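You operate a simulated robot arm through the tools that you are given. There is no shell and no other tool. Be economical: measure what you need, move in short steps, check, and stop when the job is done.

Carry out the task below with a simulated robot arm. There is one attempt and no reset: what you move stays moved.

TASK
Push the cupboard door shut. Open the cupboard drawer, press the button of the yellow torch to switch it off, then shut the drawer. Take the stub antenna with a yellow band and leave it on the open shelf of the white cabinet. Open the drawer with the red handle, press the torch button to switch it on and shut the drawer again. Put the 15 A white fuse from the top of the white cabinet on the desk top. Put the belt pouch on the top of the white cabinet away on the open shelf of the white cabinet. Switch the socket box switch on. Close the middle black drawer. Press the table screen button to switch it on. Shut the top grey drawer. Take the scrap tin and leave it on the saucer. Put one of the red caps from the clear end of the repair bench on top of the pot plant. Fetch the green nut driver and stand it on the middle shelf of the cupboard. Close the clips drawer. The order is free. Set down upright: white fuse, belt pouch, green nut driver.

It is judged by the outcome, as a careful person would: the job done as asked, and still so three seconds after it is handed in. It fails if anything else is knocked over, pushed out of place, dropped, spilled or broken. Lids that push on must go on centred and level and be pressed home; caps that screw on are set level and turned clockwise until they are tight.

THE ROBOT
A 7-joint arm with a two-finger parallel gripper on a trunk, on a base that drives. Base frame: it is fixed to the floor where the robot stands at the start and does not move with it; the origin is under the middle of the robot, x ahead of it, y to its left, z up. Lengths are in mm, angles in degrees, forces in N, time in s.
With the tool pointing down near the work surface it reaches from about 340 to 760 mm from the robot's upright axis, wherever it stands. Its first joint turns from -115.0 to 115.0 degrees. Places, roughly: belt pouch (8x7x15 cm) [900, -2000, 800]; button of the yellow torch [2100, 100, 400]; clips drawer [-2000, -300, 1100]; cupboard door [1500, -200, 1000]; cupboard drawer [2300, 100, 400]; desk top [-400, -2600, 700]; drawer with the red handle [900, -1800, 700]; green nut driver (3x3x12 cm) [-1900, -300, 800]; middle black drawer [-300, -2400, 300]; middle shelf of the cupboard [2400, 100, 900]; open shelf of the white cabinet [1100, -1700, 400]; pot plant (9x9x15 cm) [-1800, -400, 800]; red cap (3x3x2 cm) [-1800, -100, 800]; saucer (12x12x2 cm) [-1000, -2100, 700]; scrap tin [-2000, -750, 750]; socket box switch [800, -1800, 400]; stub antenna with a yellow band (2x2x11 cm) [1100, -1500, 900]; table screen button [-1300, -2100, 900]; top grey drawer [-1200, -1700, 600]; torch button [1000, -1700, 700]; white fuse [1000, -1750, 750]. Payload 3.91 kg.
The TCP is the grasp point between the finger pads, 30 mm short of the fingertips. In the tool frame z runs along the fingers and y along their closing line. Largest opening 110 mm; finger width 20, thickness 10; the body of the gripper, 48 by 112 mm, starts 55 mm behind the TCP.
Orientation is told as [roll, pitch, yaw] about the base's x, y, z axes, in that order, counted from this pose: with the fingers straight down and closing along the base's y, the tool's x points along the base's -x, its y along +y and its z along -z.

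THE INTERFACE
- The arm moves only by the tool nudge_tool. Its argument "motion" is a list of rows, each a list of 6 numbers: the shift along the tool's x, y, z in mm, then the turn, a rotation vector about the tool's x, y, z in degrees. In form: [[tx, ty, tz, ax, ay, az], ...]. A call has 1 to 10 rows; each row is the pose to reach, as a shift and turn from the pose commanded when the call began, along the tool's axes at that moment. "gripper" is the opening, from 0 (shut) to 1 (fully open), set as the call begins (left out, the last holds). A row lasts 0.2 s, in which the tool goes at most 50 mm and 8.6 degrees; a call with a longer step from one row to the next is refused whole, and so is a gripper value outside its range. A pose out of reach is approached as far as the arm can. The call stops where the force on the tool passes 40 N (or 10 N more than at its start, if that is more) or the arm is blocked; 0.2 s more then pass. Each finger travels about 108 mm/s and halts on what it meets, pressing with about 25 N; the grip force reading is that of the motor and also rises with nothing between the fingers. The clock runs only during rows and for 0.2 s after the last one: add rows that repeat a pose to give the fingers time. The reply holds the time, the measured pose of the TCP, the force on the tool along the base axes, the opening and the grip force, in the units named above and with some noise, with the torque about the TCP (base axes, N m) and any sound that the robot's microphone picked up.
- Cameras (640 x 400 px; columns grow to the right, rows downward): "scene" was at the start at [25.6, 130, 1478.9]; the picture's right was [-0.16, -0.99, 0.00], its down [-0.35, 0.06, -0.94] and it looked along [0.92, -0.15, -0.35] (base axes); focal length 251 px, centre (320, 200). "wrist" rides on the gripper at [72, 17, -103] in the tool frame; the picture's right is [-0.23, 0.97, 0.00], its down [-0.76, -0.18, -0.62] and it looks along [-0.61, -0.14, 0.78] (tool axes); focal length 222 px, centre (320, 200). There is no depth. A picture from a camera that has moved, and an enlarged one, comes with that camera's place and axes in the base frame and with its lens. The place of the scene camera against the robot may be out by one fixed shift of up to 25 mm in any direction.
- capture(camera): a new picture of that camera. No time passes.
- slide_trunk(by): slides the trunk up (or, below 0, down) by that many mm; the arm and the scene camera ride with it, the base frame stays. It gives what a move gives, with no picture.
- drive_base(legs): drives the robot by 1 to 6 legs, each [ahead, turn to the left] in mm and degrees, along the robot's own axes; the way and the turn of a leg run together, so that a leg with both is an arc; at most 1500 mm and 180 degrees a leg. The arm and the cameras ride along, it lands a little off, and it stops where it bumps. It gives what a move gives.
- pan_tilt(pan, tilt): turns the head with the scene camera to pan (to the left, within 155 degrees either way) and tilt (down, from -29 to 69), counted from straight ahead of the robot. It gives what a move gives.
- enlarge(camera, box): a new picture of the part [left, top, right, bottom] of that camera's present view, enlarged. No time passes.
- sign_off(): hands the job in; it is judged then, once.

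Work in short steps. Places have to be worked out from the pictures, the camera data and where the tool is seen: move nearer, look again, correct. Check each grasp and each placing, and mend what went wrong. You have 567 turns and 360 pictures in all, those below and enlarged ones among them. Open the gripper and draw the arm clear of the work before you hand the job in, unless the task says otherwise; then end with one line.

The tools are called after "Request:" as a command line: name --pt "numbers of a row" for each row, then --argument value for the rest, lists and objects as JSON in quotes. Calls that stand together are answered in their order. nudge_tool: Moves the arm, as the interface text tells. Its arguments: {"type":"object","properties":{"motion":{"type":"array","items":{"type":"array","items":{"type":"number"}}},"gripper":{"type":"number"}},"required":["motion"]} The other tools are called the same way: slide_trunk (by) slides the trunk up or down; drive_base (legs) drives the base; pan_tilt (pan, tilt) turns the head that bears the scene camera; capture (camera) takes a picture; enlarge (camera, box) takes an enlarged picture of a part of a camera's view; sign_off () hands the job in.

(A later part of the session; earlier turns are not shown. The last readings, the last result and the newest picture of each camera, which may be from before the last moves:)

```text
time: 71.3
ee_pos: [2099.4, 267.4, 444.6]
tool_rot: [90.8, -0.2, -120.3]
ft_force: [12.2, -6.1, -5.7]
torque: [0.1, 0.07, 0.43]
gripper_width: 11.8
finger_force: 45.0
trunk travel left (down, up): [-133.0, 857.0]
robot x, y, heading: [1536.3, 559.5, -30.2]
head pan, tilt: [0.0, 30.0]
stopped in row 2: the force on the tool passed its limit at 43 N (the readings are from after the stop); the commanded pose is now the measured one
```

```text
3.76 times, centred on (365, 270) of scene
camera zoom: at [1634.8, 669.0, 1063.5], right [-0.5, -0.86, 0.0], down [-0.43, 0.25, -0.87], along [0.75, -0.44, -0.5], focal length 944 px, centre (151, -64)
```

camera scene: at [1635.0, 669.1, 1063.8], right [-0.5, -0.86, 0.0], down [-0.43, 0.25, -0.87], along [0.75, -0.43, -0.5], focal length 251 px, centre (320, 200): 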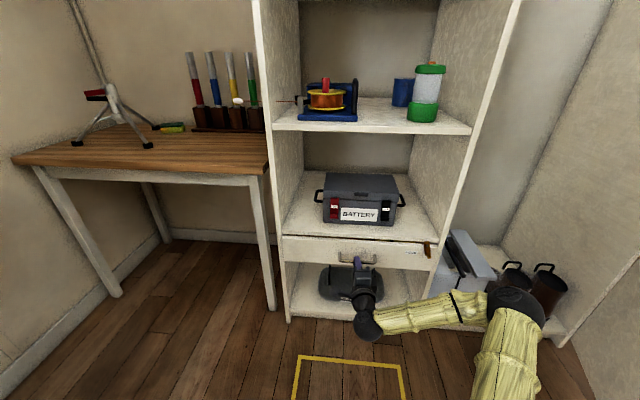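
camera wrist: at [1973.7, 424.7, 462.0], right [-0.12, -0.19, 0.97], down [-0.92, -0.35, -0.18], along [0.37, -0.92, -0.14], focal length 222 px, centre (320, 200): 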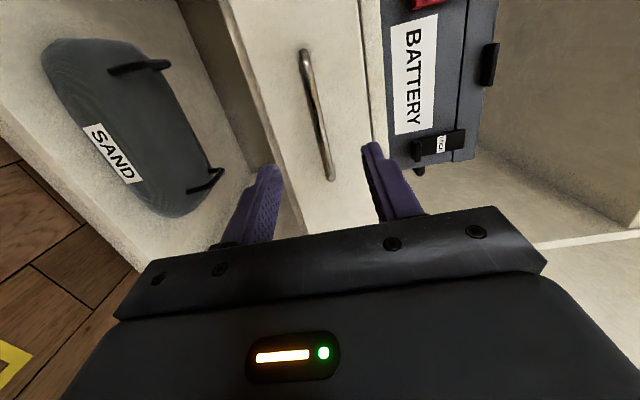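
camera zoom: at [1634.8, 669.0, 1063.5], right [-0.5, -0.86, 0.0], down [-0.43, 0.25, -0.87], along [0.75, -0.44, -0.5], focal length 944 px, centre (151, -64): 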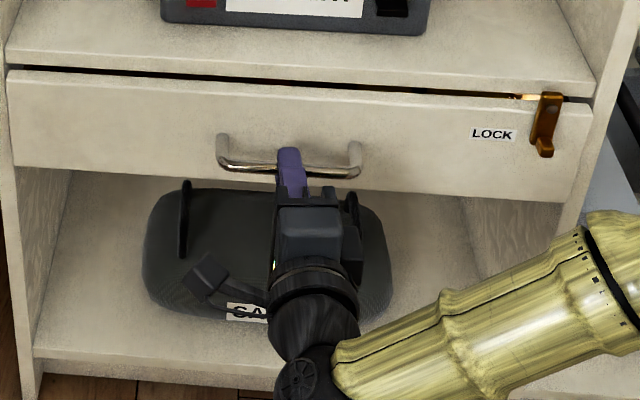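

Working the geometry again: the lever pivots on the shelf edge (z≈510), so hanging down it blocks the drawer — I locked it. I'll release the handle and swing the lever back to horizontal from its left side.

Request:
nudge_tool --pt "0 0 0 0 0 0" --pt "0 0 0 0 0 0" --pt "0 0 -30 0 0 0" --pt "0 0 -65 0 0 0" --gripper 0.5

Request:
nudge_tool --pt "-45 10 0 0 0 0" --pt "-90 20 0 0 0 0" --pt "-135 29 0 0 0 0" --pt "-180 29 0 0 0 0" --pt "-195 29 0 0 0 0" --pt "-195 29 0 0 0 0" --gripper 0

Request:
capture --camera "wrist"

```text
time: 72.3
ee_pos: [2040.3, 300.9, 445.3]
tool_rot: [90.9, -0.2, -120.4]
ft_force: [-0.6, -0.4, 0.3]
torque: [0.0, 0.0, -0.01]
gripper_width: 54.9
finger_force: 0.0
trunk travel left (down, up): [-133.0, 857.0]
robot x, y, heading: [1533.5, 558.5, -30.5]
head pan, tilt: [0.0, 30.0]
```

```text
time: 73.8
ee_pos: [1943.8, 132.7, 475.5]
tool_rot: [90.9, -0.1, -120.3]
ft_force: [-0.3, 0.5, 0.3]
torque: [0.01, -0.01, -0.01]
gripper_width: 0.1
finger_force: 25.2
trunk travel left (down, up): [-133.0, 857.0]
robot x, y, heading: [1537.5, 559.4, -30.3]
head pan, tilt: [0.0, 30.0]
```

```text
324 pictures are left
camera wrist: at [1890.4, 247.6, 489.3], right [-0.13, -0.19, 0.97], down [-0.92, -0.34, -0.19], along [0.37, -0.92, -0.13], focal length 222 px, centre (320, 200)
```

wrist: 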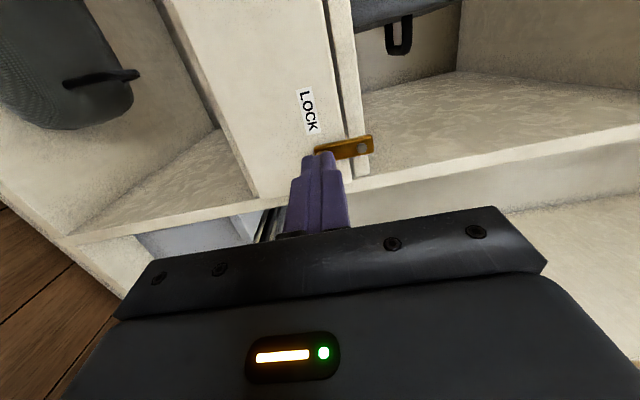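

Request:
nudge_tool --pt "2 -2 30 0 0 0" --pt "2 -2 58 0 0 0" --pt "-8 -2 58 0 0 0" --pt "-19 -5 58 0 0 0" --pt "-30 -5 58 0 0 0" --pt "-40 -3 58 0 0 0" --pt "-50 2 58 0 0 0" --pt "-58 9 58 0 0 0" --pt "-63 17 58 0 0 0" --pt "-64 20 58 0 0 0"

Request:
capture --camera "wrist"

```text
time: 76.0
ee_pos: [1962.4, 52.4, 495.0]
tool_rot: [90.8, -0.1, -120.0]
ft_force: [-4.6, 28.8, -7.1]
torque: [-0.07, 0.15, 0.53]
gripper_width: 0.0
finger_force: 25.0
trunk travel left (down, up): [-133.0, 857.0]
robot x, y, heading: [1538.8, 561.8, -30.1]
head pan, tilt: [0.0, 30.0]
```

```text
323 pictures are left
camera wrist: at [1908.7, 166.6, 510.0], right [-0.12, -0.19, 0.97], down [-0.92, -0.35, -0.18], along [0.38, -0.92, -0.13], focal length 222 px, centre (320, 200)
```

wrist: 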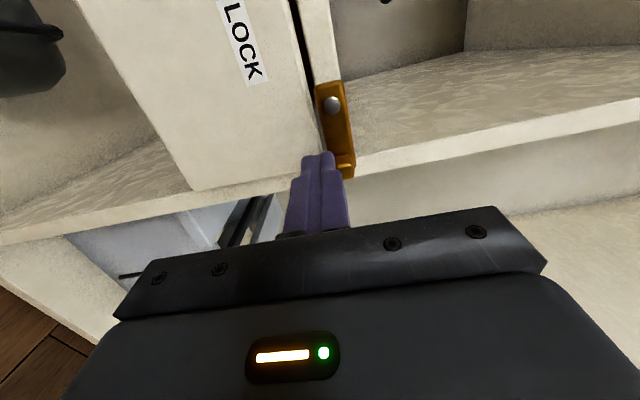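

Lever is horizontal again along the shelf edge, clear of the drawer. Back to the handle.

Request:
nudge_tool --pt "4 -8 0 0 0 0" --pt "4 -8 -40 0 0 0" --pt "30 -12 -75 0 0 0" --pt "75 -20 -75 0 0 0" --pt "120 -30 -75 0 0 0" --pt "165 -40 -75 0 0 0" --pt "210 -48 -75 0 0 0" --pt "256 -49 -75 0 0 0" --pt "256 -49 -75 0 0 0" --gripper 0.5

Request:
capture --camera "wrist"

```text
time: 76.4
ee_pos: [1959.8, 53.1, 475.8]
tool_rot: [89.0, 0.4, -120.4]
ft_force: [16.3, -11.3, -32.1]
torque: [0.57, 1.06, -0.05]
gripper_width: 39.1
finger_force: 0.1
trunk travel left (down, up): [-133.0, 857.0]
robot x, y, heading: [1539.8, 559.0, -30.2]
head pan, tilt: [0.0, 30.0]
stopped in row 2: the force on the tool passed its limit at 61 N (the readings are from after the stop); the commanded pose is now the measured one
```

```text
322 pictures are left
camera wrist: at [1907.8, 167.8, 494.0], right [-0.11, -0.21, 0.97], down [-0.92, -0.34, -0.17], along [0.37, -0.92, -0.16], focal length 222 px, centre (320, 200)
```

wrist: 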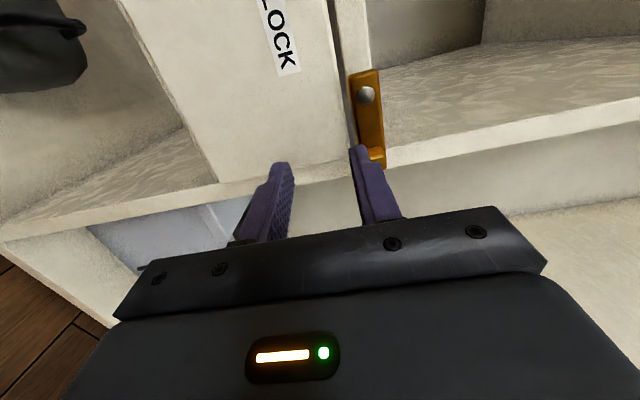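

The opening finger bore on the knob. I back straight out, then go to the handle.

Request:
nudge_tool --pt "0 -6 -10 0 0 0" --pt "0 -10 -40 0 0 0" --pt "0 -10 -75 0 0 0"

Request:
nudge_tool --pt "45 0 0 0 0 1" --pt "90 -10 0 0 0 1" --pt "135 -15 0 0 0 1" --pt "180 -20 0 0 0 1" --pt "225 -20 0 0 0 1" --pt "256 -20 0 0 0 1" --pt "256 -20 0 0 0 1"

Request:
capture --camera "wrist"

```text
time: 77.2
ee_pos: [1895.4, 91.5, 475.1]
tool_rot: [90.3, 0.0, -120.4]
ft_force: [0.2, -0.2, -0.4]
torque: [0.01, 0.0, -0.03]
gripper_width: 54.9
finger_force: 0.0
trunk travel left (down, up): [-133.0, 857.0]
robot x, y, heading: [1538.7, 557.9, -30.2]
head pan, tilt: [0.0, 30.0]
```

```text
time: 78.8
ee_pos: [2024.6, 313.3, 454.8]
tool_rot: [90.0, 1.2, -120.5]
ft_force: [0.4, -0.5, -1.2]
torque: [0.02, 0.02, 0.0]
gripper_width: 55.1
finger_force: 0.2
trunk travel left (down, up): [-133.0, 857.0]
robot x, y, heading: [1536.6, 564.6, -30.2]
head pan, tilt: [0.0, 30.0]
```

```text
321 pictures are left
camera wrist: at [1972.2, 427.5, 471.7], right [-0.13, -0.21, 0.97], down [-0.92, -0.34, -0.19], along [0.37, -0.92, -0.15], focal length 222 px, centre (320, 200)
```

wrist: 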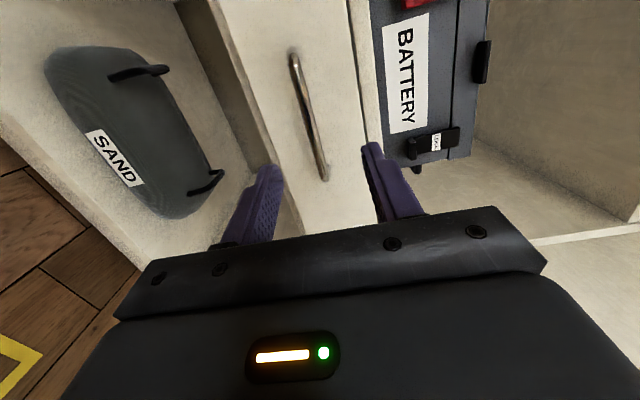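

Request:
nudge_tool --pt "0 -9 30 0 0 -1" --pt "0 -9 60 0 0 -1" --pt "0 -9 87 0 0 -1" --pt "0 -9 87 0 0 -1"

Request:
nudge_tool --pt "0 0 0 0 0 0" --pt "0 0 0 0 0 0" --pt "0 0 0 0 0 0" --pt "0 0 0 0 0 0" --gripper 0

Request:
nudge_tool --pt "0 0 -3 0 0 0" --pt "0 0 -6 0 0 0" --pt "0 0 -10 0 0 0" --pt "0 0 -18 0 0 0" --pt "0 0 -30 0 0 0" --pt "0 0 -45 0 0 0"

```text
time: 79.8
ee_pos: [2101.4, 268.4, 446.0]
tool_rot: [90.1, 0.0, -120.5]
ft_force: [0.4, 0.1, 0.2]
torque: [-0.02, 0.03, 0.02]
gripper_width: 54.8
finger_force: 0.1
trunk travel left (down, up): [-133.0, 857.0]
robot x, y, heading: [1536.6, 563.3, -30.3]
head pan, tilt: [0.0, 30.0]
```

```text
time: 80.8
ee_pos: [2100.2, 269.1, 445.8]
tool_rot: [90.3, 0.2, -120.5]
ft_force: [1.9, -0.4, 5.0]
torque: [-0.13, -0.08, -0.12]
gripper_width: 11.5
finger_force: 45.2
trunk travel left (down, up): [-133.0, 857.0]
robot x, y, heading: [1536.0, 559.9, -30.4]
head pan, tilt: [0.0, 30.0]
```

```text
time: 82.2
ee_pos: [2061.8, 295.3, 446.1]
tool_rot: [90.2, 0.0, -119.9]
ft_force: [20.3, 23.6, 7.3]
torque: [-0.16, -0.05, -0.24]
gripper_width: 11.9
finger_force: 45.0
trunk travel left (down, up): [-133.0, 857.0]
robot x, y, heading: [1536.1, 564.2, -30.5]
head pan, tilt: [0.0, 30.0]
```

It opens. A side load shows the drawer runs slightly more to the left; I continue with that correction.

Request:
nudge_tool --pt "3 0 -15 0 0 0" --pt "5 0 -40 0 0 0" --pt "7 0 -65 0 0 0" --pt "9 0 -90 0 0 0" --pt "11 0 -115 0 0 0" --pt "13 0 -140 0 0 0" --pt "15 0 -165 0 0 0"

Request:
capture --camera "scene"

```text
time: 83.2
ee_pos: [2009.5, 333.4, 445.1]
tool_rot: [91.6, 0.3, -120.7]
ft_force: [0.0, -2.4, 14.0]
torque: [-0.5, 0.03, 0.41]
gripper_width: 11.7
finger_force: 44.8
out of reach, approached as far as the arm can: row 4
trunk travel left (down, up): [-133.0, 857.0]
robot x, y, heading: [1536.8, 561.3, -30.3]
head pan, tilt: [0.0, 30.0]
stopped in row 4: the force on the tool passed its limit at 47 N (the readings are from after the stop); the commanded pose is now the measured one
```

```text
320 pictures are left
camera scene: at [1633.3, 669.8, 1063.8], right [-0.51, -0.86, 0.0], down [-0.43, 0.25, -0.87], along [0.75, -0.44, -0.5], focal length 251 px, centre (320, 200)
```

scene: 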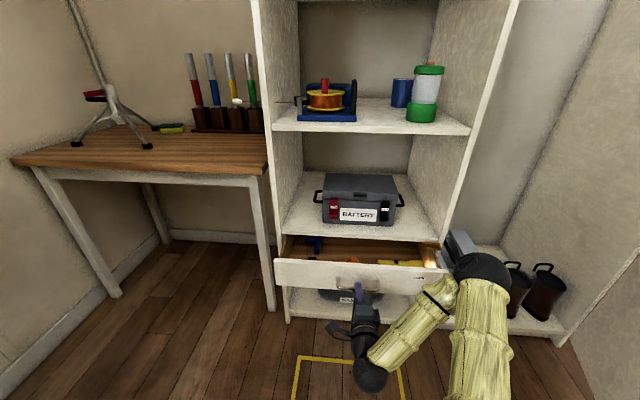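

Drawer is out 110 mm; the arm is at its fold limit, so I back the base gently while holding the handle.

Request:
drive_base --legs '[[-110, 0]]'

Request:
capture --camera "scene"

```text
time: 84.3
ee_pos: [1946.8, 377.8, 445.8]
tool_rot: [91.5, 0.5, -119.7]
ft_force: [-0.8, 1.4, 2.1]
torque: [-0.58, 0.3, -0.03]
gripper_width: 12.0
finger_force: 44.3
trunk travel left (down, up): [-133.0, 857.0]
robot x, y, heading: [1472.9, 597.8, -30.3]
head pan, tilt: [0.0, 30.0]
stopped in leg 1: the force on the tool passed its limit at 45 N (the readings are from after the stop); the commanded pose is now the measured one
```

```text
319 pictures are left
camera scene: at [1568.4, 707.9, 1063.7], right [-0.5, -0.86, 0.0], down [-0.43, 0.25, -0.87], along [0.75, -0.44, -0.5], focal length 251 px, centre (320, 200)
```

scene: 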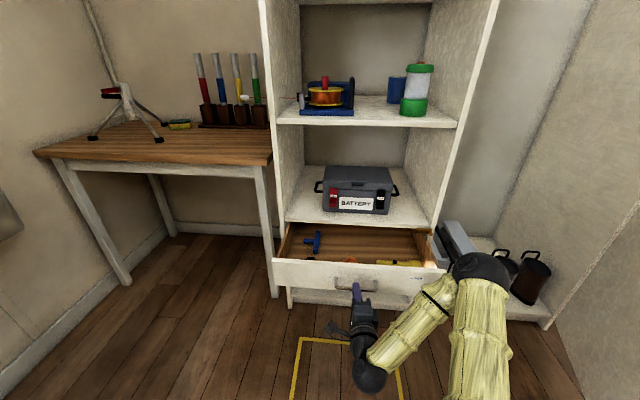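

The drawer is out about 190 mm. I release, draw back, and look in.

Request:
nudge_tool --pt "0 0 0 0 0 0" --pt "0 0 0 0 0 0" --pt "0 0 -5 0 0 0" --pt "0 0 -5 0 0 0" --gripper 0.5

Request:
drive_base --legs '[[-150, 0]]'

Request:
enlarge --camera "scene" --box '[260, 180, 460, 305]'

```text
time: 85.3
ee_pos: [1946.2, 376.8, 444.7]
tool_rot: [91.4, 0.5, -119.6]
ft_force: [0.1, -0.6, -0.6]
torque: [0.01, 0.0, 0.01]
gripper_width: 55.0
finger_force: 0.0
out of reach, approached as far as the arm can: row 3, 4
trunk travel left (down, up): [-133.0, 857.0]
robot x, y, heading: [1471.7, 602.1, -30.2]
head pan, tilt: [0.0, 30.0]
```

```text
time: 86.8
ee_pos: [1817.1, 454.1, 444.7]
tool_rot: [91.4, 0.5, -119.6]
ft_force: [0.1, -0.6, 0.3]
torque: [-0.04, 0.01, -0.01]
gripper_width: 54.8
finger_force: 0.0
trunk travel left (down, up): [-133.0, 857.0]
robot x, y, heading: [1343.0, 672.5, -30.4]
head pan, tilt: [0.0, 30.0]
```

```text
3.20 times, centred on (360, 242) of scene
camera zoom: at [1438.6, 783.5, 1063.8], right [-0.5, -0.86, 0.0], down [-0.43, 0.25, -0.87], along [0.75, -0.44, -0.5], focal length 802 px, centre (192, 64)
```

zoom: 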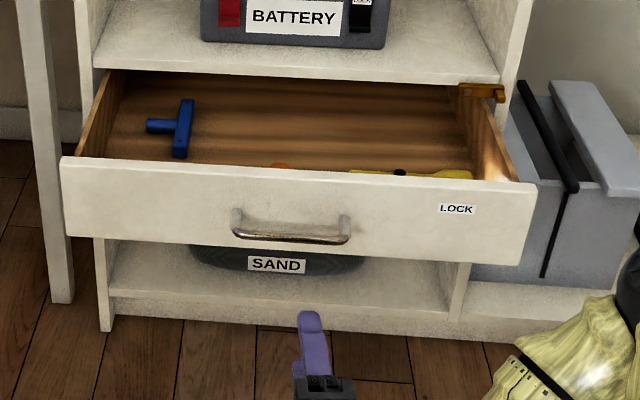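

The torch lies just behind the drawer front, its black button about mid-body. I raise the trunk and turn the tool downward again.

Request:
slide_trunk --by 250

Request:
nudge_tool --pt "0 0 0 0 0 -8.5" --pt "0 0 0 0 0 -17" --pt "0 0 0 0 0 -25.5" --pt "0 0 0 0 0 -34" --pt "0 0 0 0 0 -42.5" --pt "0 0 0 0 0 -51" --pt "0 0 0 0 0 -59.5" --pt "0 0 0 0 0 -68" --pt "0 0 0 0 0 -76.5" --pt "0 0 0 0 0 -85" --gripper 0

Request:
nudge_tool --pt "0 0 0 0 0 -5" --pt "0 0 0 0 0 -5"

Request:
nudge_tool --pt "0 0 0 0 8.5 0" --pt "0 0 0 0 17 0" --pt "0 0 0 0 25.5 0" --pt "0 0 0 0 34 0" --pt "0 0 0 0 42.5 0" --pt "0 0 0 0 51 0" --pt "0 0 0 0 59.5 0" --pt "0 0 0 0 68 0" --pt "0 0 0 0 76.5 0" --pt "0 0 0 0 85 0"

Request:
capture --camera "scene"

```text
time: 89.4
ee_pos: [1817.3, 454.3, 696.8]
tool_rot: [91.4, 0.6, -119.6]
ft_force: [0.4, 0.3, -0.4]
torque: [0.01, 0.01, 0.03]
gripper_width: 54.9
finger_force: 0.1
trunk travel left (down, up): [-383.0, 607.0]
robot x, y, heading: [1339.7, 672.3, -30.2]
head pan, tilt: [0.0, 30.0]
```

```text
time: 91.6
ee_pos: [1816.6, 452.8, 695.8]
tool_rot: [104.9, -84.4, -134.4]
ft_force: [0.2, -0.9, 0.2]
torque: [0.0, -0.01, 0.0]
gripper_width: 0.0
finger_force: 25.3
trunk travel left (down, up): [-383.0, 607.0]
robot x, y, heading: [1341.8, 670.7, -30.3]
head pan, tilt: [0.0, 30.0]
```

```text
time: 92.2
ee_pos: [1817.4, 453.0, 695.6]
tool_rot: [162.0, -88.5, 168.4]
ft_force: [-1.1, -0.2, 0.4]
torque: [0.0, -0.01, -0.02]
gripper_width: 0.4
finger_force: 24.5
trunk travel left (down, up): [-383.0, 607.0]
robot x, y, heading: [1341.5, 674.2, -30.1]
head pan, tilt: [0.0, 30.0]
```

```text
time: 94.4
ee_pos: [1816.8, 453.7, 695.6]
tool_rot: [0.5, -6.2, -29.7]
ft_force: [-0.3, -0.4, 0.0]
torque: [0.01, 0.01, 0.01]
gripper_width: 0.0
finger_force: 24.9
out of reach, approached as far as the arm can: row 1, 2, 3
trunk travel left (down, up): [-383.0, 607.0]
robot x, y, heading: [1340.0, 675.2, -30.2]
head pan, tilt: [0.0, 30.0]
```

```text
317 pictures are left
camera scene: at [1438.6, 783.5, 1313.8], right [-0.5, -0.86, 0.0], down [-0.43, 0.25, -0.87], along [0.75, -0.44, -0.5], focal length 251 px, centre (320, 200)
```

scene: 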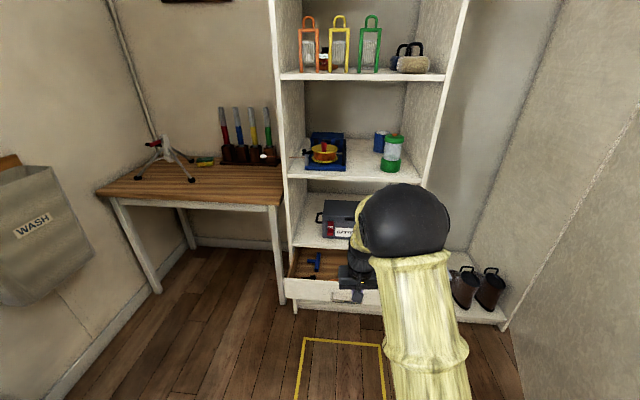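

Request:
capture --camera "wrist"

```text
316 pictures are left
camera wrist: at [1752.2, 508.5, 789.4], right [0.68, 0.73, 0.03], down [0.51, -0.5, 0.7], along [0.53, -0.46, -0.71], focal length 222 px, centre (320, 200)
```

wrist: 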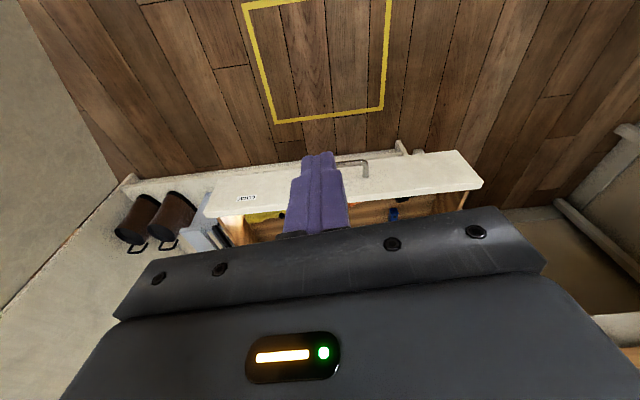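

Request:
enlarge --camera "wrist" --box '[200, 170, 360, 250]'

Request:
enlarge --camera "scene" --box '[280, 230, 440, 320]'

```text
4.00 times, centred on (280, 210) of wrist
camera zoom: at [1752.2, 508.5, 789.4], right [0.68, 0.73, 0.03], down [0.51, -0.5, 0.7], along [0.53, -0.46, -0.71], focal length 888 px, centre (480, 160)
```

zoom: 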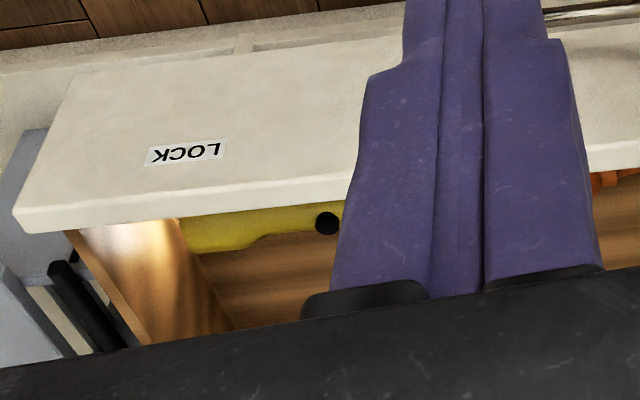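

```text
4.00 times, centred on (360, 275) of scene
camera zoom: at [1438.6, 783.5, 1313.8], right [-0.5, -0.86, 0.0], down [-0.43, 0.25, -0.87], along [0.75, -0.44, -0.5], focal length 1003 px, centre (160, -100)
```

zoom: 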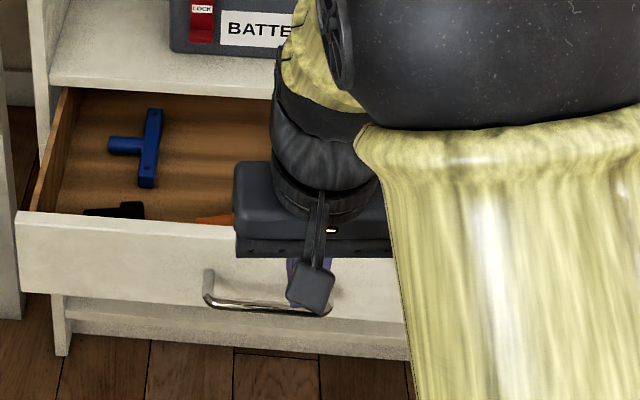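

I drive 120 mm closer, then bring the closed fingertips over the button.

Request:
drive_base --legs '[[120, 0]]'

Request:
nudge_tool --pt "-20 -20 0 0 3 0" --pt "-45 -45 0 0 6.2 0" --pt "-70 -70 20 0 6.2 0" --pt "-95 -95 40 0 6.2 0" --pt "-115 -120 70 0 6.2 0" --pt "-125 -133 100 0 6.2 0" --pt "-125 -133 120 0 6.2 0" --pt "-125 -133 120 0 6.2 0"

Request:
enlarge --camera "wrist" --box '[220, 60, 420, 200]'

```text
time: 95.8
ee_pos: [1921.8, 392.8, 695.0]
tool_rot: [0.5, -6.4, -29.6]
ft_force: [-0.3, 0.1, 0.4]
torque: [0.03, 0.0, 0.04]
gripper_width: 0.0
finger_force: 25.6
trunk travel left (down, up): [-383.0, 607.0]
robot x, y, heading: [1447.4, 609.2, -30.2]
head pan, tilt: [0.0, 30.0]
```

```text
time: 97.6
ee_pos: [1976.5, 208.3, 587.6]
tool_rot: [0.5, -0.2, -29.6]
ft_force: [0.2, -0.8, -0.2]
torque: [0.02, 0.03, -0.03]
gripper_width: 0.0
finger_force: 25.5
trunk travel left (down, up): [-383.0, 607.0]
robot x, y, heading: [1443.9, 612.0, -30.2]
head pan, tilt: [0.0, 30.0]
```

```text
2.86 times, centred on (320, 130) of wrist
camera zoom: at [1921.0, 258.7, 690.7], right [0.68, 0.73, 0.01], down [0.57, -0.53, 0.62], along [0.46, -0.42, -0.78], focal length 635 px, centre (320, 400)
```

zoom: 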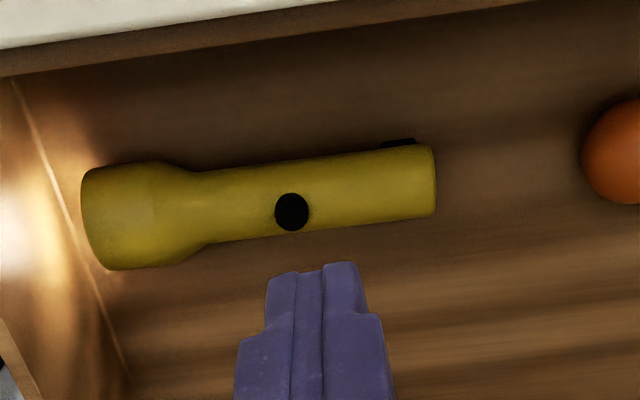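

Button triangulated at (1989, 181.5, 438). I move over it and down to just above.

Request:
nudge_tool --pt "-24 -17 20 0 0 0" --pt "-24 -17 60 0 0 0" --pt "-24 -17 95 0 0 0" --pt "-24 -17 106 0 0 0" --pt "-24 -17 106 0 0 0"

Request:
enlarge --camera "wrist" --box '[220, 60, 420, 200]'

```text
time: 98.8
ee_pos: [1989.8, 182.4, 482.0]
tool_rot: [0.5, -0.2, -29.6]
ft_force: [0.1, 0.1, 0.4]
torque: [-0.02, -0.03, 0.01]
gripper_width: 0.2
finger_force: 25.4
trunk travel left (down, up): [-383.0, 607.0]
robot x, y, heading: [1444.8, 611.4, -30.2]
head pan, tilt: [0.0, 30.0]
```

```text
2.86 times, centred on (320, 130) of wrist
camera zoom: at [1934.7, 233.4, 584.1], right [0.68, 0.73, 0.01], down [0.57, -0.53, 0.62], along [0.46, -0.42, -0.78], focal length 635 px, centre (320, 400)
```

zoom: 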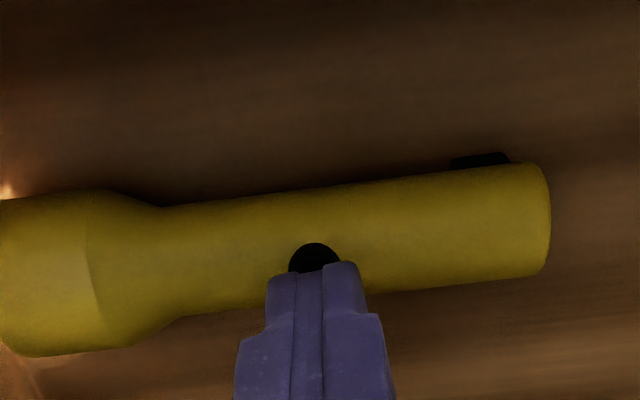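

Aligned. I press down gently.

Request:
nudge_tool --pt "0 0 6 0 0 0" --pt "0 0 10 0 0 0" --pt "0 0 13 0 0 0" --pt "0 0 15 0 0 0" --pt "0 0 17 0 0 0" --pt "0 0 18 0 0 0"

Request:
capture --camera "wrist"

```text
time: 100.2
ee_pos: [1990.5, 183.8, 467.6]
tool_rot: [0.6, -0.5, -29.6]
ft_force: [-1.8, -0.3, 21.3]
torque: [0.0, 0.06, 0.03]
gripper_width: 0.0
finger_force: 25.5
trunk travel left (down, up): [-383.0, 607.0]
robot x, y, heading: [1446.6, 613.5, -30.3]
head pan, tilt: [0.0, 30.0]
heard: click
```

```text
311 pictures are left
camera wrist: at [1934.5, 233.6, 569.7], right [0.68, 0.73, 0.01], down [0.57, -0.53, 0.63], along [0.47, -0.42, -0.78], focal length 222 px, centre (320, 200)
```

wrist: 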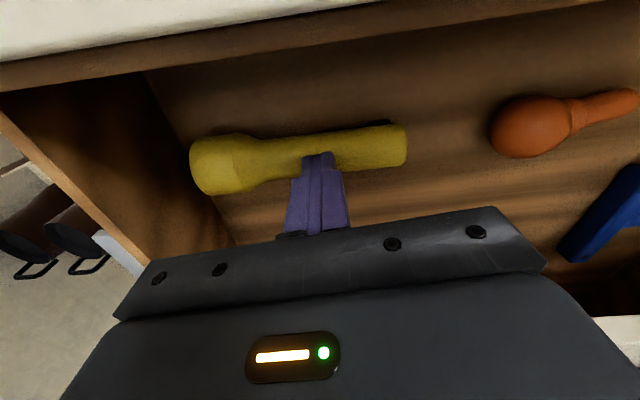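

Click heard and the light is off. I lift out and move in front of the drawer front to push it shut.

Request:
nudge_tool --pt "0 0 -45 0 0 0" --pt "0 0 -90 0 0 0" --pt "0 0 -130 0 0 0" --pt "34 33 -130 0 0 2" --pt "68 67 -130 0 0 4" --pt "102 100 -130 0 0 5.7" --pt "136 134 -130 0 0 5.7" --pt "156 154 -130 0 0 5.7" --pt "156 154 -130 0 0 5.7"

Request:
capture --camera "wrist"

```text
time: 102.2
ee_pos: [1929.8, 393.5, 595.6]
tool_rot: [0.5, -0.2, -35.3]
ft_force: [0.2, -0.3, 0.0]
torque: [-0.02, -0.04, -0.01]
gripper_width: 0.1
finger_force: 24.9
trunk travel left (down, up): [-383.0, 607.0]
robot x, y, heading: [1449.3, 615.7, -30.1]
head pan, tilt: [0.0, 30.0]
```

```text
310 pictures are left
camera wrist: at [1879.1, 449.4, 698.1], right [0.75, 0.66, 0.01], down [0.51, -0.59, 0.62], along [0.42, -0.46, -0.78], focal length 222 px, centre (320, 200)
```

wrist: 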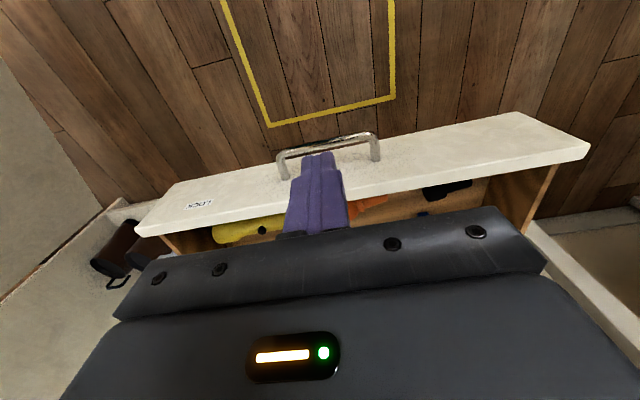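

Room/cupboard axis confirmed at about -35°. I lower the fingertips to just above the bar and push the front along the axis.

Request:
nudge_tool --pt "-15 3 30 0 0 0" --pt "-25 3 65 0 0 0" --pt "-30 3 95 0 0 0" --pt "-33 3 101 0 0 0" --pt "-33 3 101 0 0 0"

Request:
capture --camera "wrist"

```text
time: 103.4
ee_pos: [1959.1, 379.1, 493.6]
tool_rot: [0.7, -0.2, -35.4]
ft_force: [-0.8, 1.0, 0.2]
torque: [0.03, -0.02, 0.01]
gripper_width: 0.0
finger_force: 25.1
trunk travel left (down, up): [-383.0, 607.0]
robot x, y, heading: [1447.6, 614.1, -30.1]
head pan, tilt: [0.0, 30.0]
```

```text
309 pictures are left
camera wrist: at [1908.3, 433.6, 596.7], right [0.75, 0.66, 0.01], down [0.51, -0.59, 0.62], along [0.42, -0.46, -0.78], focal length 222 px, centre (320, 200)
```

wrist: 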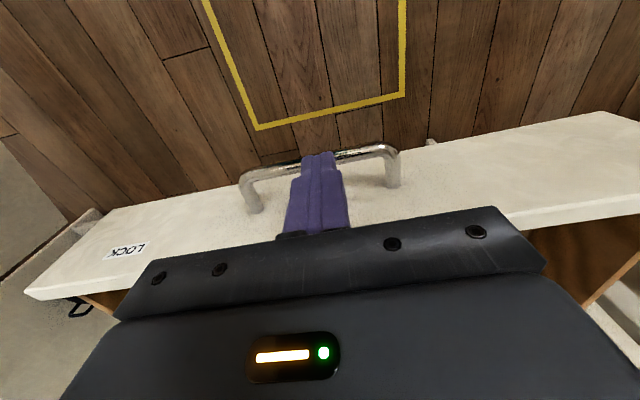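

Request:
nudge_tool --pt "-15 0 0 0 0 0" --pt "-30 0 0 0 0 0" --pt "-50 0 0 0 0 0" --pt "-70 0 0 0 0 0" --pt "-90 0 0 0 0 0" --pt "-110 0 0 0 0 0" --pt "-130 0 0 0 0 0"

Request:
drive_base --legs '[[60, 0]]'

Request:
capture --camera "scene"

```text
time: 105.0
ee_pos: [2065.6, 303.3, 495.3]
tool_rot: [0.6, -0.1, -35.4]
ft_force: [0.0, -0.5, 0.6]
torque: [0.02, -0.04, -0.01]
gripper_width: 0.3
finger_force: 24.3
trunk travel left (down, up): [-383.0, 607.0]
robot x, y, heading: [1444.2, 615.0, -30.1]
head pan, tilt: [0.0, 30.0]
```

```text
time: 106.0
ee_pos: [2117.5, 272.5, 495.8]
tool_rot: [0.6, -0.2, -35.3]
ft_force: [0.4, -0.4, 0.8]
torque: [0.01, 0.01, -0.04]
gripper_width: 0.1
finger_force: 25.3
trunk travel left (down, up): [-383.0, 607.0]
robot x, y, heading: [1500.5, 581.2, -30.2]
head pan, tilt: [0.0, 30.0]
```

```text
308 pictures are left
camera scene: at [1595.3, 692.4, 1313.8], right [-0.5, -0.86, 0.0], down [-0.43, 0.25, -0.87], along [0.75, -0.44, -0.5], focal length 251 px, centre (320, 200)
```

scene: 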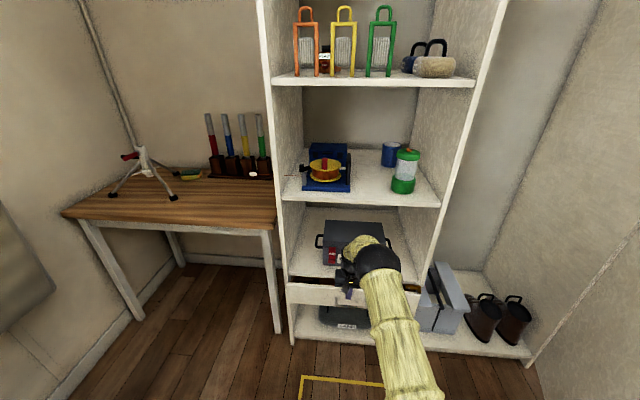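

Request:
nudge_tool --pt "-8 0 0 0 0 0" --pt "-16 0 0 0 0 0" --pt "-24 0 0 0 0 0" --pt "-32 0 0 0 0 0" --pt "-40 0 0 0 0 0"

Request:
enlarge --camera "scene" --box '[270, 230, 450, 350]'

```text
time: 107.2
ee_pos: [2144.0, 253.2, 493.0]
tool_rot: [0.5, 0.9, -35.4]
ft_force: [-7.5, 6.1, 3.6]
torque: [-0.09, -0.1, -0.11]
gripper_width: 0.1
finger_force: 24.7
trunk travel left (down, up): [-383.0, 607.0]
robot x, y, heading: [1496.6, 584.4, -30.0]
head pan, tilt: [0.0, 30.0]
stopped in row 5: the force on the tool passed its limit at 42 N (the readings are from after the stop); the commanded pose is now the measured one
```

```text
3.33 times, centred on (360, 290) of scene
camera zoom: at [1593.8, 693.3, 1313.9], right [-0.5, -0.86, 0.0], down [-0.43, 0.25, -0.87], along [0.75, -0.44, -0.5], focal length 836 px, centre (187, -100)
```

zoom: 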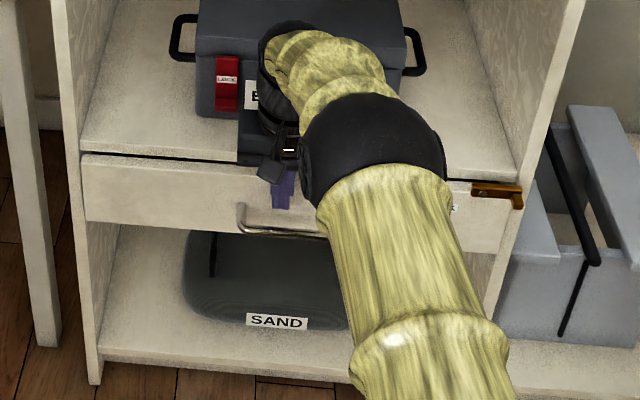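

The drawer is shut. I withdraw the hand and raise it, then drive round the open door toward the white cabinet.

Request:
nudge_tool --pt "45 0 0 0 0 0" --pt "90 0 0 0 0 0" --pt "135 0 -30 0 0 0" --pt "170 0 -70 0 0 0" --pt "190 0 -110 0 0 0" --pt "200 0 -150 0 0 0"

Request:
slide_trunk --by 300

Request:
drive_base --legs '[[-600, 0]]'

Request:
pan_tilt --pan -55 --tilt 30

Request:
capture --camera "scene"

```text
refused: row 3 steps farther than a row can; nothing moved
```

```text
time: 109.3
ee_pos: [2113.4, 271.2, 670.3]
tool_rot: [-0.4, 6.8, -35.2]
ft_force: [1.4, 0.1, -0.8]
torque: [0.08, 0.1, 0.0]
gripper_width: 0.1
finger_force: 25.0
trunk travel left (down, up): [-615.0, 375.0]
robot x, y, heading: [1498.3, 582.2, -30.0]
head pan, tilt: [0.0, 30.0]
stopped: the force on the tool passed its limit at 60 N (the readings are from after the stop); the commanded pose is now the measured one
```

```text
time: 113.2
ee_pos: [1594.9, 573.9, 668.4]
tool_rot: [-0.4, 6.6, -35.1]
ft_force: [0.6, 0.0, 0.1]
torque: [0.01, 0.0, -0.02]
gripper_width: 0.0
finger_force: 24.6
trunk travel left (down, up): [-615.0, 375.0]
robot x, y, heading: [980.4, 884.2, -30.1]
head pan, tilt: [0.0, 30.0]
```

```text
time: 114.5
ee_pos: [1594.9, 574.5, 670.0]
tool_rot: [-0.3, 6.6, -35.1]
ft_force: [1.1, 0.3, 0.0]
torque: [0.01, 0.03, 0.01]
gripper_width: 0.0
finger_force: 25.3
trunk travel left (down, up): [-615.0, 375.0]
robot x, y, heading: [976.2, 886.9, -30.0]
head pan, tilt: [-55.0, 30.0]
```

```text
306 pictures are left
camera scene: at [1003.1, 950.3, 1545.9], right [-1.0, -0.09, 0.0], down [-0.04, 0.5, -0.87], along [0.08, -0.86, -0.5], focal length 251 px, centre (320, 200)
```

scene: 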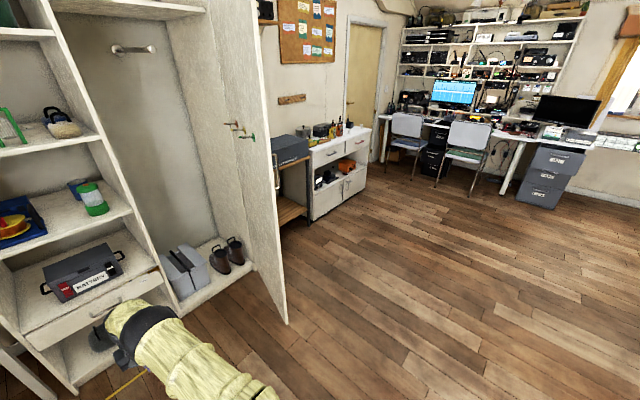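

One retract call was refused and the later lift met the shelf; I must not chain dependent moves. I check the cupboard's contents for any disturbance.

Request:
enlarge --camera "scene" --box '[0, 100, 260, 400]'

Request:
enlarge --camera "scene" --box '[0, 160, 170, 300]'

```text
1.33 times, centred on (130, 250) of scene
camera zoom: at [1003.1, 950.3, 1545.9], right [-1.0, -0.09, 0.0], down [-0.04, 0.5, -0.87], along [0.08, -0.86, -0.5], focal length 334 px, centre (573, 133)
```

zoom: 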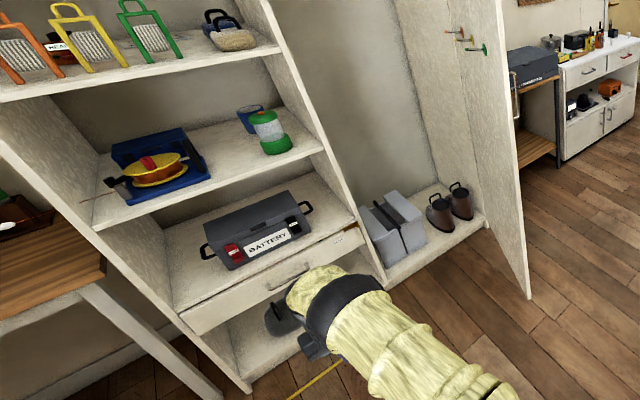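

```text
2.86 times, centred on (85, 230) of scene
camera zoom: at [1003.1, 950.3, 1545.9], right [-1.0, -0.09, 0.0], down [-0.04, 0.5, -0.87], along [0.08, -0.86, -0.5], focal length 716 px, centre (991, 114)
```

zoom: 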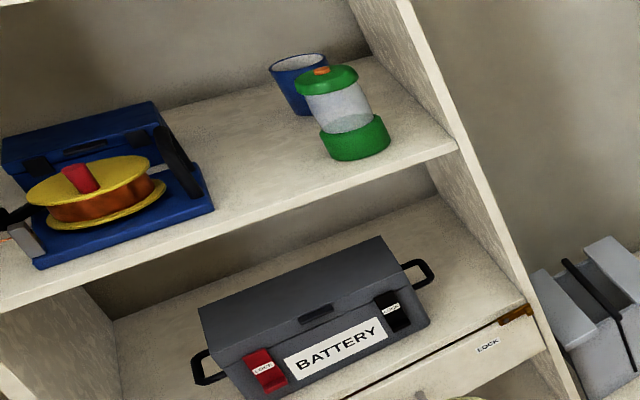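

All is intact. I tuck the arm in and level it.

Request:
nudge_tool --pt "45 0 0 0 -3 -2" --pt "90 0 0 0 -6.6 -5" --pt "130 0 -10 0 -6.6 -5" --pt "160 0 -45 0 -6.6 -5" --pt "170 0 -90 0 -6.6 -5" --pt "170 0 -130 0 -6.6 -5"

```text
time: 115.9
ee_pos: [1469.8, 662.7, 820.4]
tool_rot: [0.0, 0.0, -30.1]
ft_force: [0.0, 0.4, 0.6]
torque: [0.03, -0.02, 0.02]
gripper_width: 0.0
finger_force: 25.4
trunk travel left (down, up): [-615.0, 375.0]
robot x, y, heading: [974.9, 883.8, -30.0]
head pan, tilt: [-55.0, 30.0]
```

I raise the trunk a bit and drive across the free floor to stand facing the white cabinet (same wall as the cupboard, heading -35°).

Request:
slide_trunk --by 200

Request:
drive_base --legs '[[0, -74], [1100, 0], [1100, 0], [0, 69]]'

Request:
pan_tilt --pan 0 --tilt 35

Request:
capture --camera "scene"

```text
time: 118.1
ee_pos: [1470.4, 663.2, 1017.5]
tool_rot: [0.0, 0.0, -30.1]
ft_force: [-0.2, 0.1, 0.5]
torque: [0.01, -0.03, -0.02]
gripper_width: 0.1
finger_force: 24.9
trunk travel left (down, up): [-815.0, 175.0]
robot x, y, heading: [980.9, 884.9, -30.1]
head pan, tilt: [-55.0, 30.0]
```

```text
time: 139.7
ee_pos: [915.3, -1513.0, 1019.4]
tool_rot: [0.0, 0.0, -35.6]
ft_force: [0.0, 0.1, -0.5]
torque: [0.02, 0.02, -0.01]
gripper_width: 0.2
finger_force: 24.8
trunk travel left (down, up): [-815.0, 175.0]
robot x, y, heading: [445.7, -1243.4, -35.7]
head pan, tilt: [-55.0, 30.0]
```

```text
time: 141.0
ee_pos: [915.4, -1514.1, 1019.0]
tool_rot: [0.1, -0.1, -35.6]
ft_force: [-0.8, 0.0, -0.6]
torque: [0.0, -0.02, -0.02]
gripper_width: 0.0
finger_force: 25.3
trunk travel left (down, up): [-815.0, 175.0]
robot x, y, heading: [445.3, -1242.7, -35.7]
head pan, tilt: [0.0, 35.0]
```

```text
303 pictures are left
camera scene: at [551.9, -1143.7, 1738.1], right [-0.58, -0.81, 0.0], down [-0.47, 0.33, -0.82], along [0.67, -0.48, -0.57], focal length 251 px, centre (320, 200)
```

scene: 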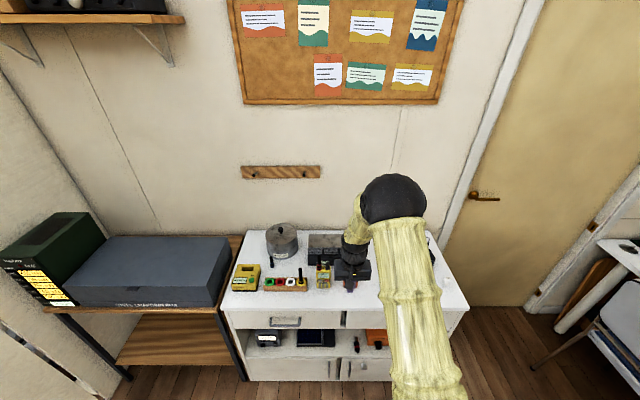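

Request:
enlarge --camera "scene" --box '[215, 210, 375, 310]'

Request:
capture --camera "wrist"

```text
4.00 times, centred on (295, 260) of scene
camera zoom: at [551.9, -1143.7, 1738.1], right [-0.58, -0.81, 0.0], down [-0.47, 0.33, -0.82], along [0.67, -0.48, -0.57], focal length 1003 px, centre (420, -40)
```

zoom: 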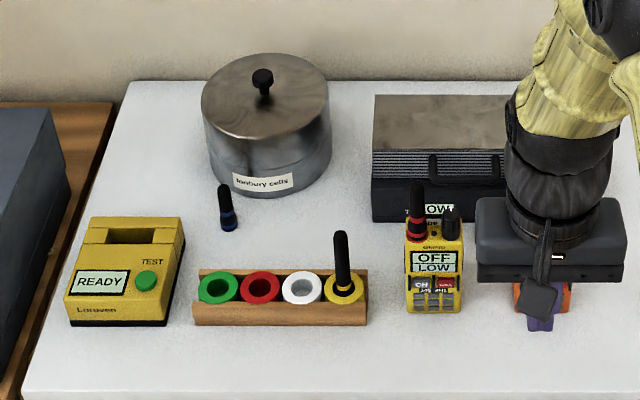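

```text
301 pictures are left
camera wrist: at [866.2, -1457.2, 1121.3], right [0.75, 0.66, 0.0], down [0.52, -0.59, 0.62], along [0.41, -0.47, -0.78], focal length 222 px, centre (320, 200)
```

wrist: 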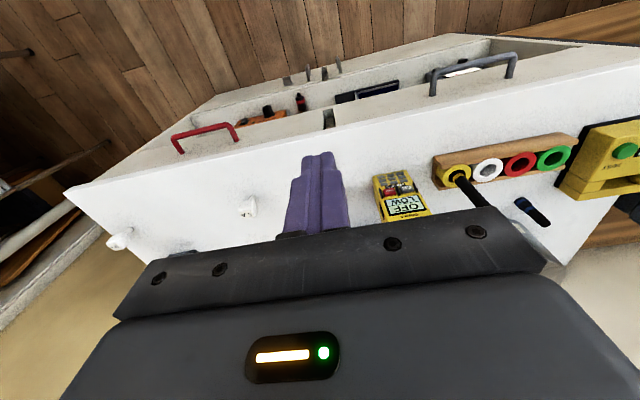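

I shift the arm right to look at the left objects, and zoom with the wrist on the white fuses.

Request:
enlarge --camera "wrist" --box '[60, 130, 360, 260]'

Request:
enlarge --camera "scene" --box '[270, 250, 320, 295]'

```text
2.13 times, centred on (210, 195) of wrist
camera zoom: at [866.2, -1457.2, 1121.3], right [0.75, 0.66, 0.0], down [0.52, -0.59, 0.62], along [0.41, -0.47, -0.78], focal length 474 px, centre (555, 211)
```

zoom: 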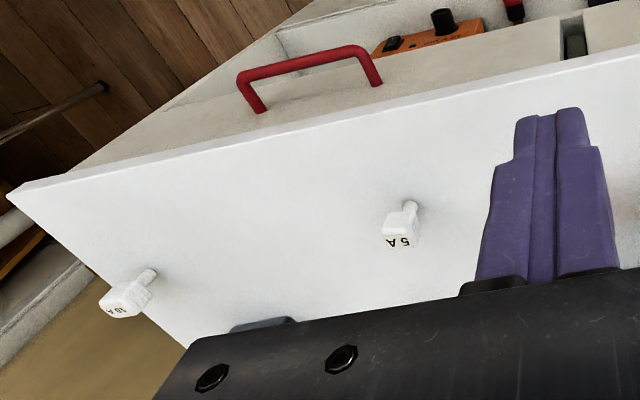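

```text
8.89 times, centred on (295, 272) of scene
camera zoom: at [551.9, -1143.7, 1738.1], right [-0.58, -0.81, 0.0], down [-0.47, 0.33, -0.82], along [0.67, -0.48, -0.57], focal length 2228 px, centre (542, -444)
```

zoom: 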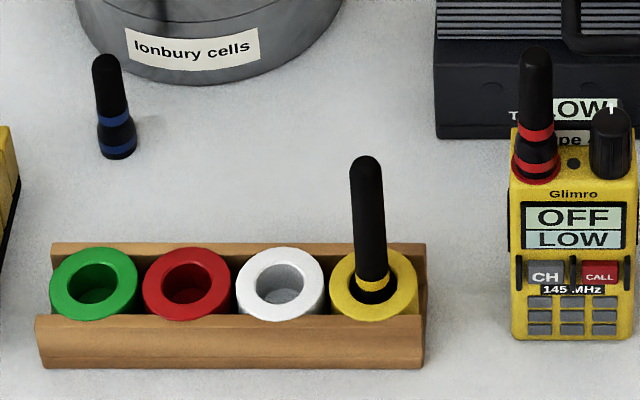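

The antenna with a yellow band stands in the yellow ring of the wooden rack. I drive 130 mm nearer and take the wrist camera over it.

Request:
drive_base --legs '[[130, 0]]'

Request:
nudge_tool --pt "0 45 0 0 0 0" --pt "0 90 0 0 0 0" --pt "0 135 0 0 0 0" --pt "0 135 0 0 0 0" --gripper 0.5

Request:
capture --camera "wrist"

Request:
capture --camera "scene"

```text
time: 142.3
ee_pos: [1022.3, -1589.1, 1018.1]
tool_rot: [0.1, 0.2, -35.5]
ft_force: [1.7, 0.2, -0.2]
torque: [0.04, 0.03, 0.01]
gripper_width: 0.1
finger_force: 25.3
trunk travel left (down, up): [-815.0, 175.0]
robot x, y, heading: [550.3, -1316.6, -35.4]
head pan, tilt: [0.0, 35.0]
```

```text
time: 143.3
ee_pos: [1099.3, -1479.4, 1019.1]
tool_rot: [0.0, 0.0, -35.6]
ft_force: [0.2, -0.7, 0.3]
torque: [0.03, 0.0, 0.0]
gripper_width: 54.9
finger_force: 0.0
trunk travel left (down, up): [-815.0, 175.0]
robot x, y, heading: [553.6, -1318.3, -35.6]
head pan, tilt: [0.0, 35.0]
```

```text
298 pictures are left
camera wrist: at [1049.9, -1422.9, 1120.7], right [0.75, 0.66, 0.0], down [0.52, -0.59, 0.62], along [0.41, -0.47, -0.78], focal length 222 px, centre (320, 200)
```

wrist: 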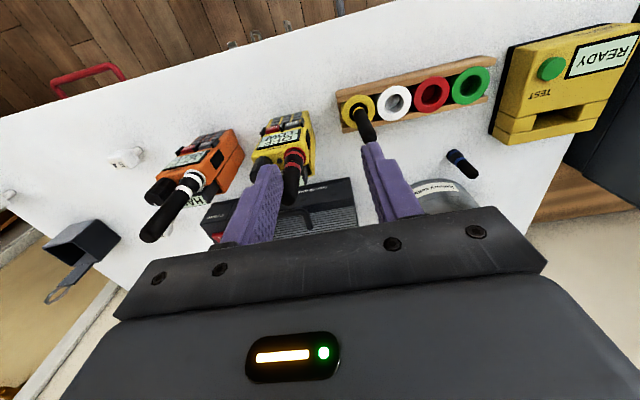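

```text
297 pictures are left
camera scene: at [657.2, -1220.0, 1738.2], right [-0.58, -0.81, 0.0], down [-0.47, 0.33, -0.82], along [0.67, -0.48, -0.57], focal length 251 px, centre (320, 200)
```

scene: 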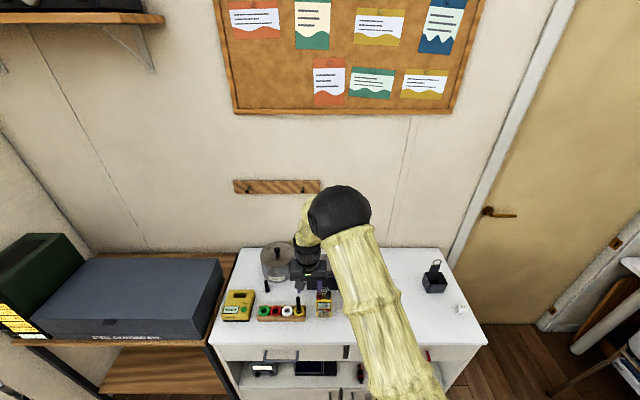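

Antenna triangulated at (1137, -1454), tip z≈935. I move over it and check before descending.

Request:
nudge_tool --pt "-16 43 0 0 0 0" --pt "-16 43 30 0 0 0" --pt "-16 43 30 0 0 0"

Request:
capture --camera "wrist"

```text
time: 144.2
ee_pos: [1137.2, -1453.1, 987.4]
tool_rot: [0.0, 0.0, -35.6]
ft_force: [0.7, 1.2, -0.8]
torque: [-0.04, -0.02, 0.0]
gripper_width: 54.9
finger_force: 0.0
trunk travel left (down, up): [-815.0, 175.0]
robot x, y, heading: [556.3, -1319.1, -35.3]
head pan, tilt: [0.0, 35.0]
```

```text
296 pictures are left
camera wrist: at [1088.7, -1396.6, 1090.3], right [0.75, 0.66, 0.0], down [0.52, -0.59, 0.62], along [0.41, -0.47, -0.78], focal length 222 px, centre (320, 200)
```

wrist: 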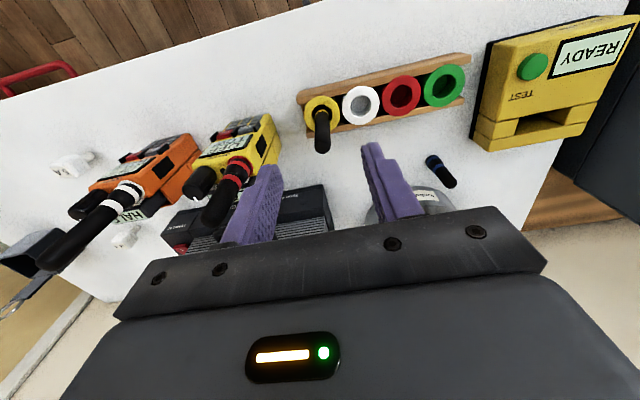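

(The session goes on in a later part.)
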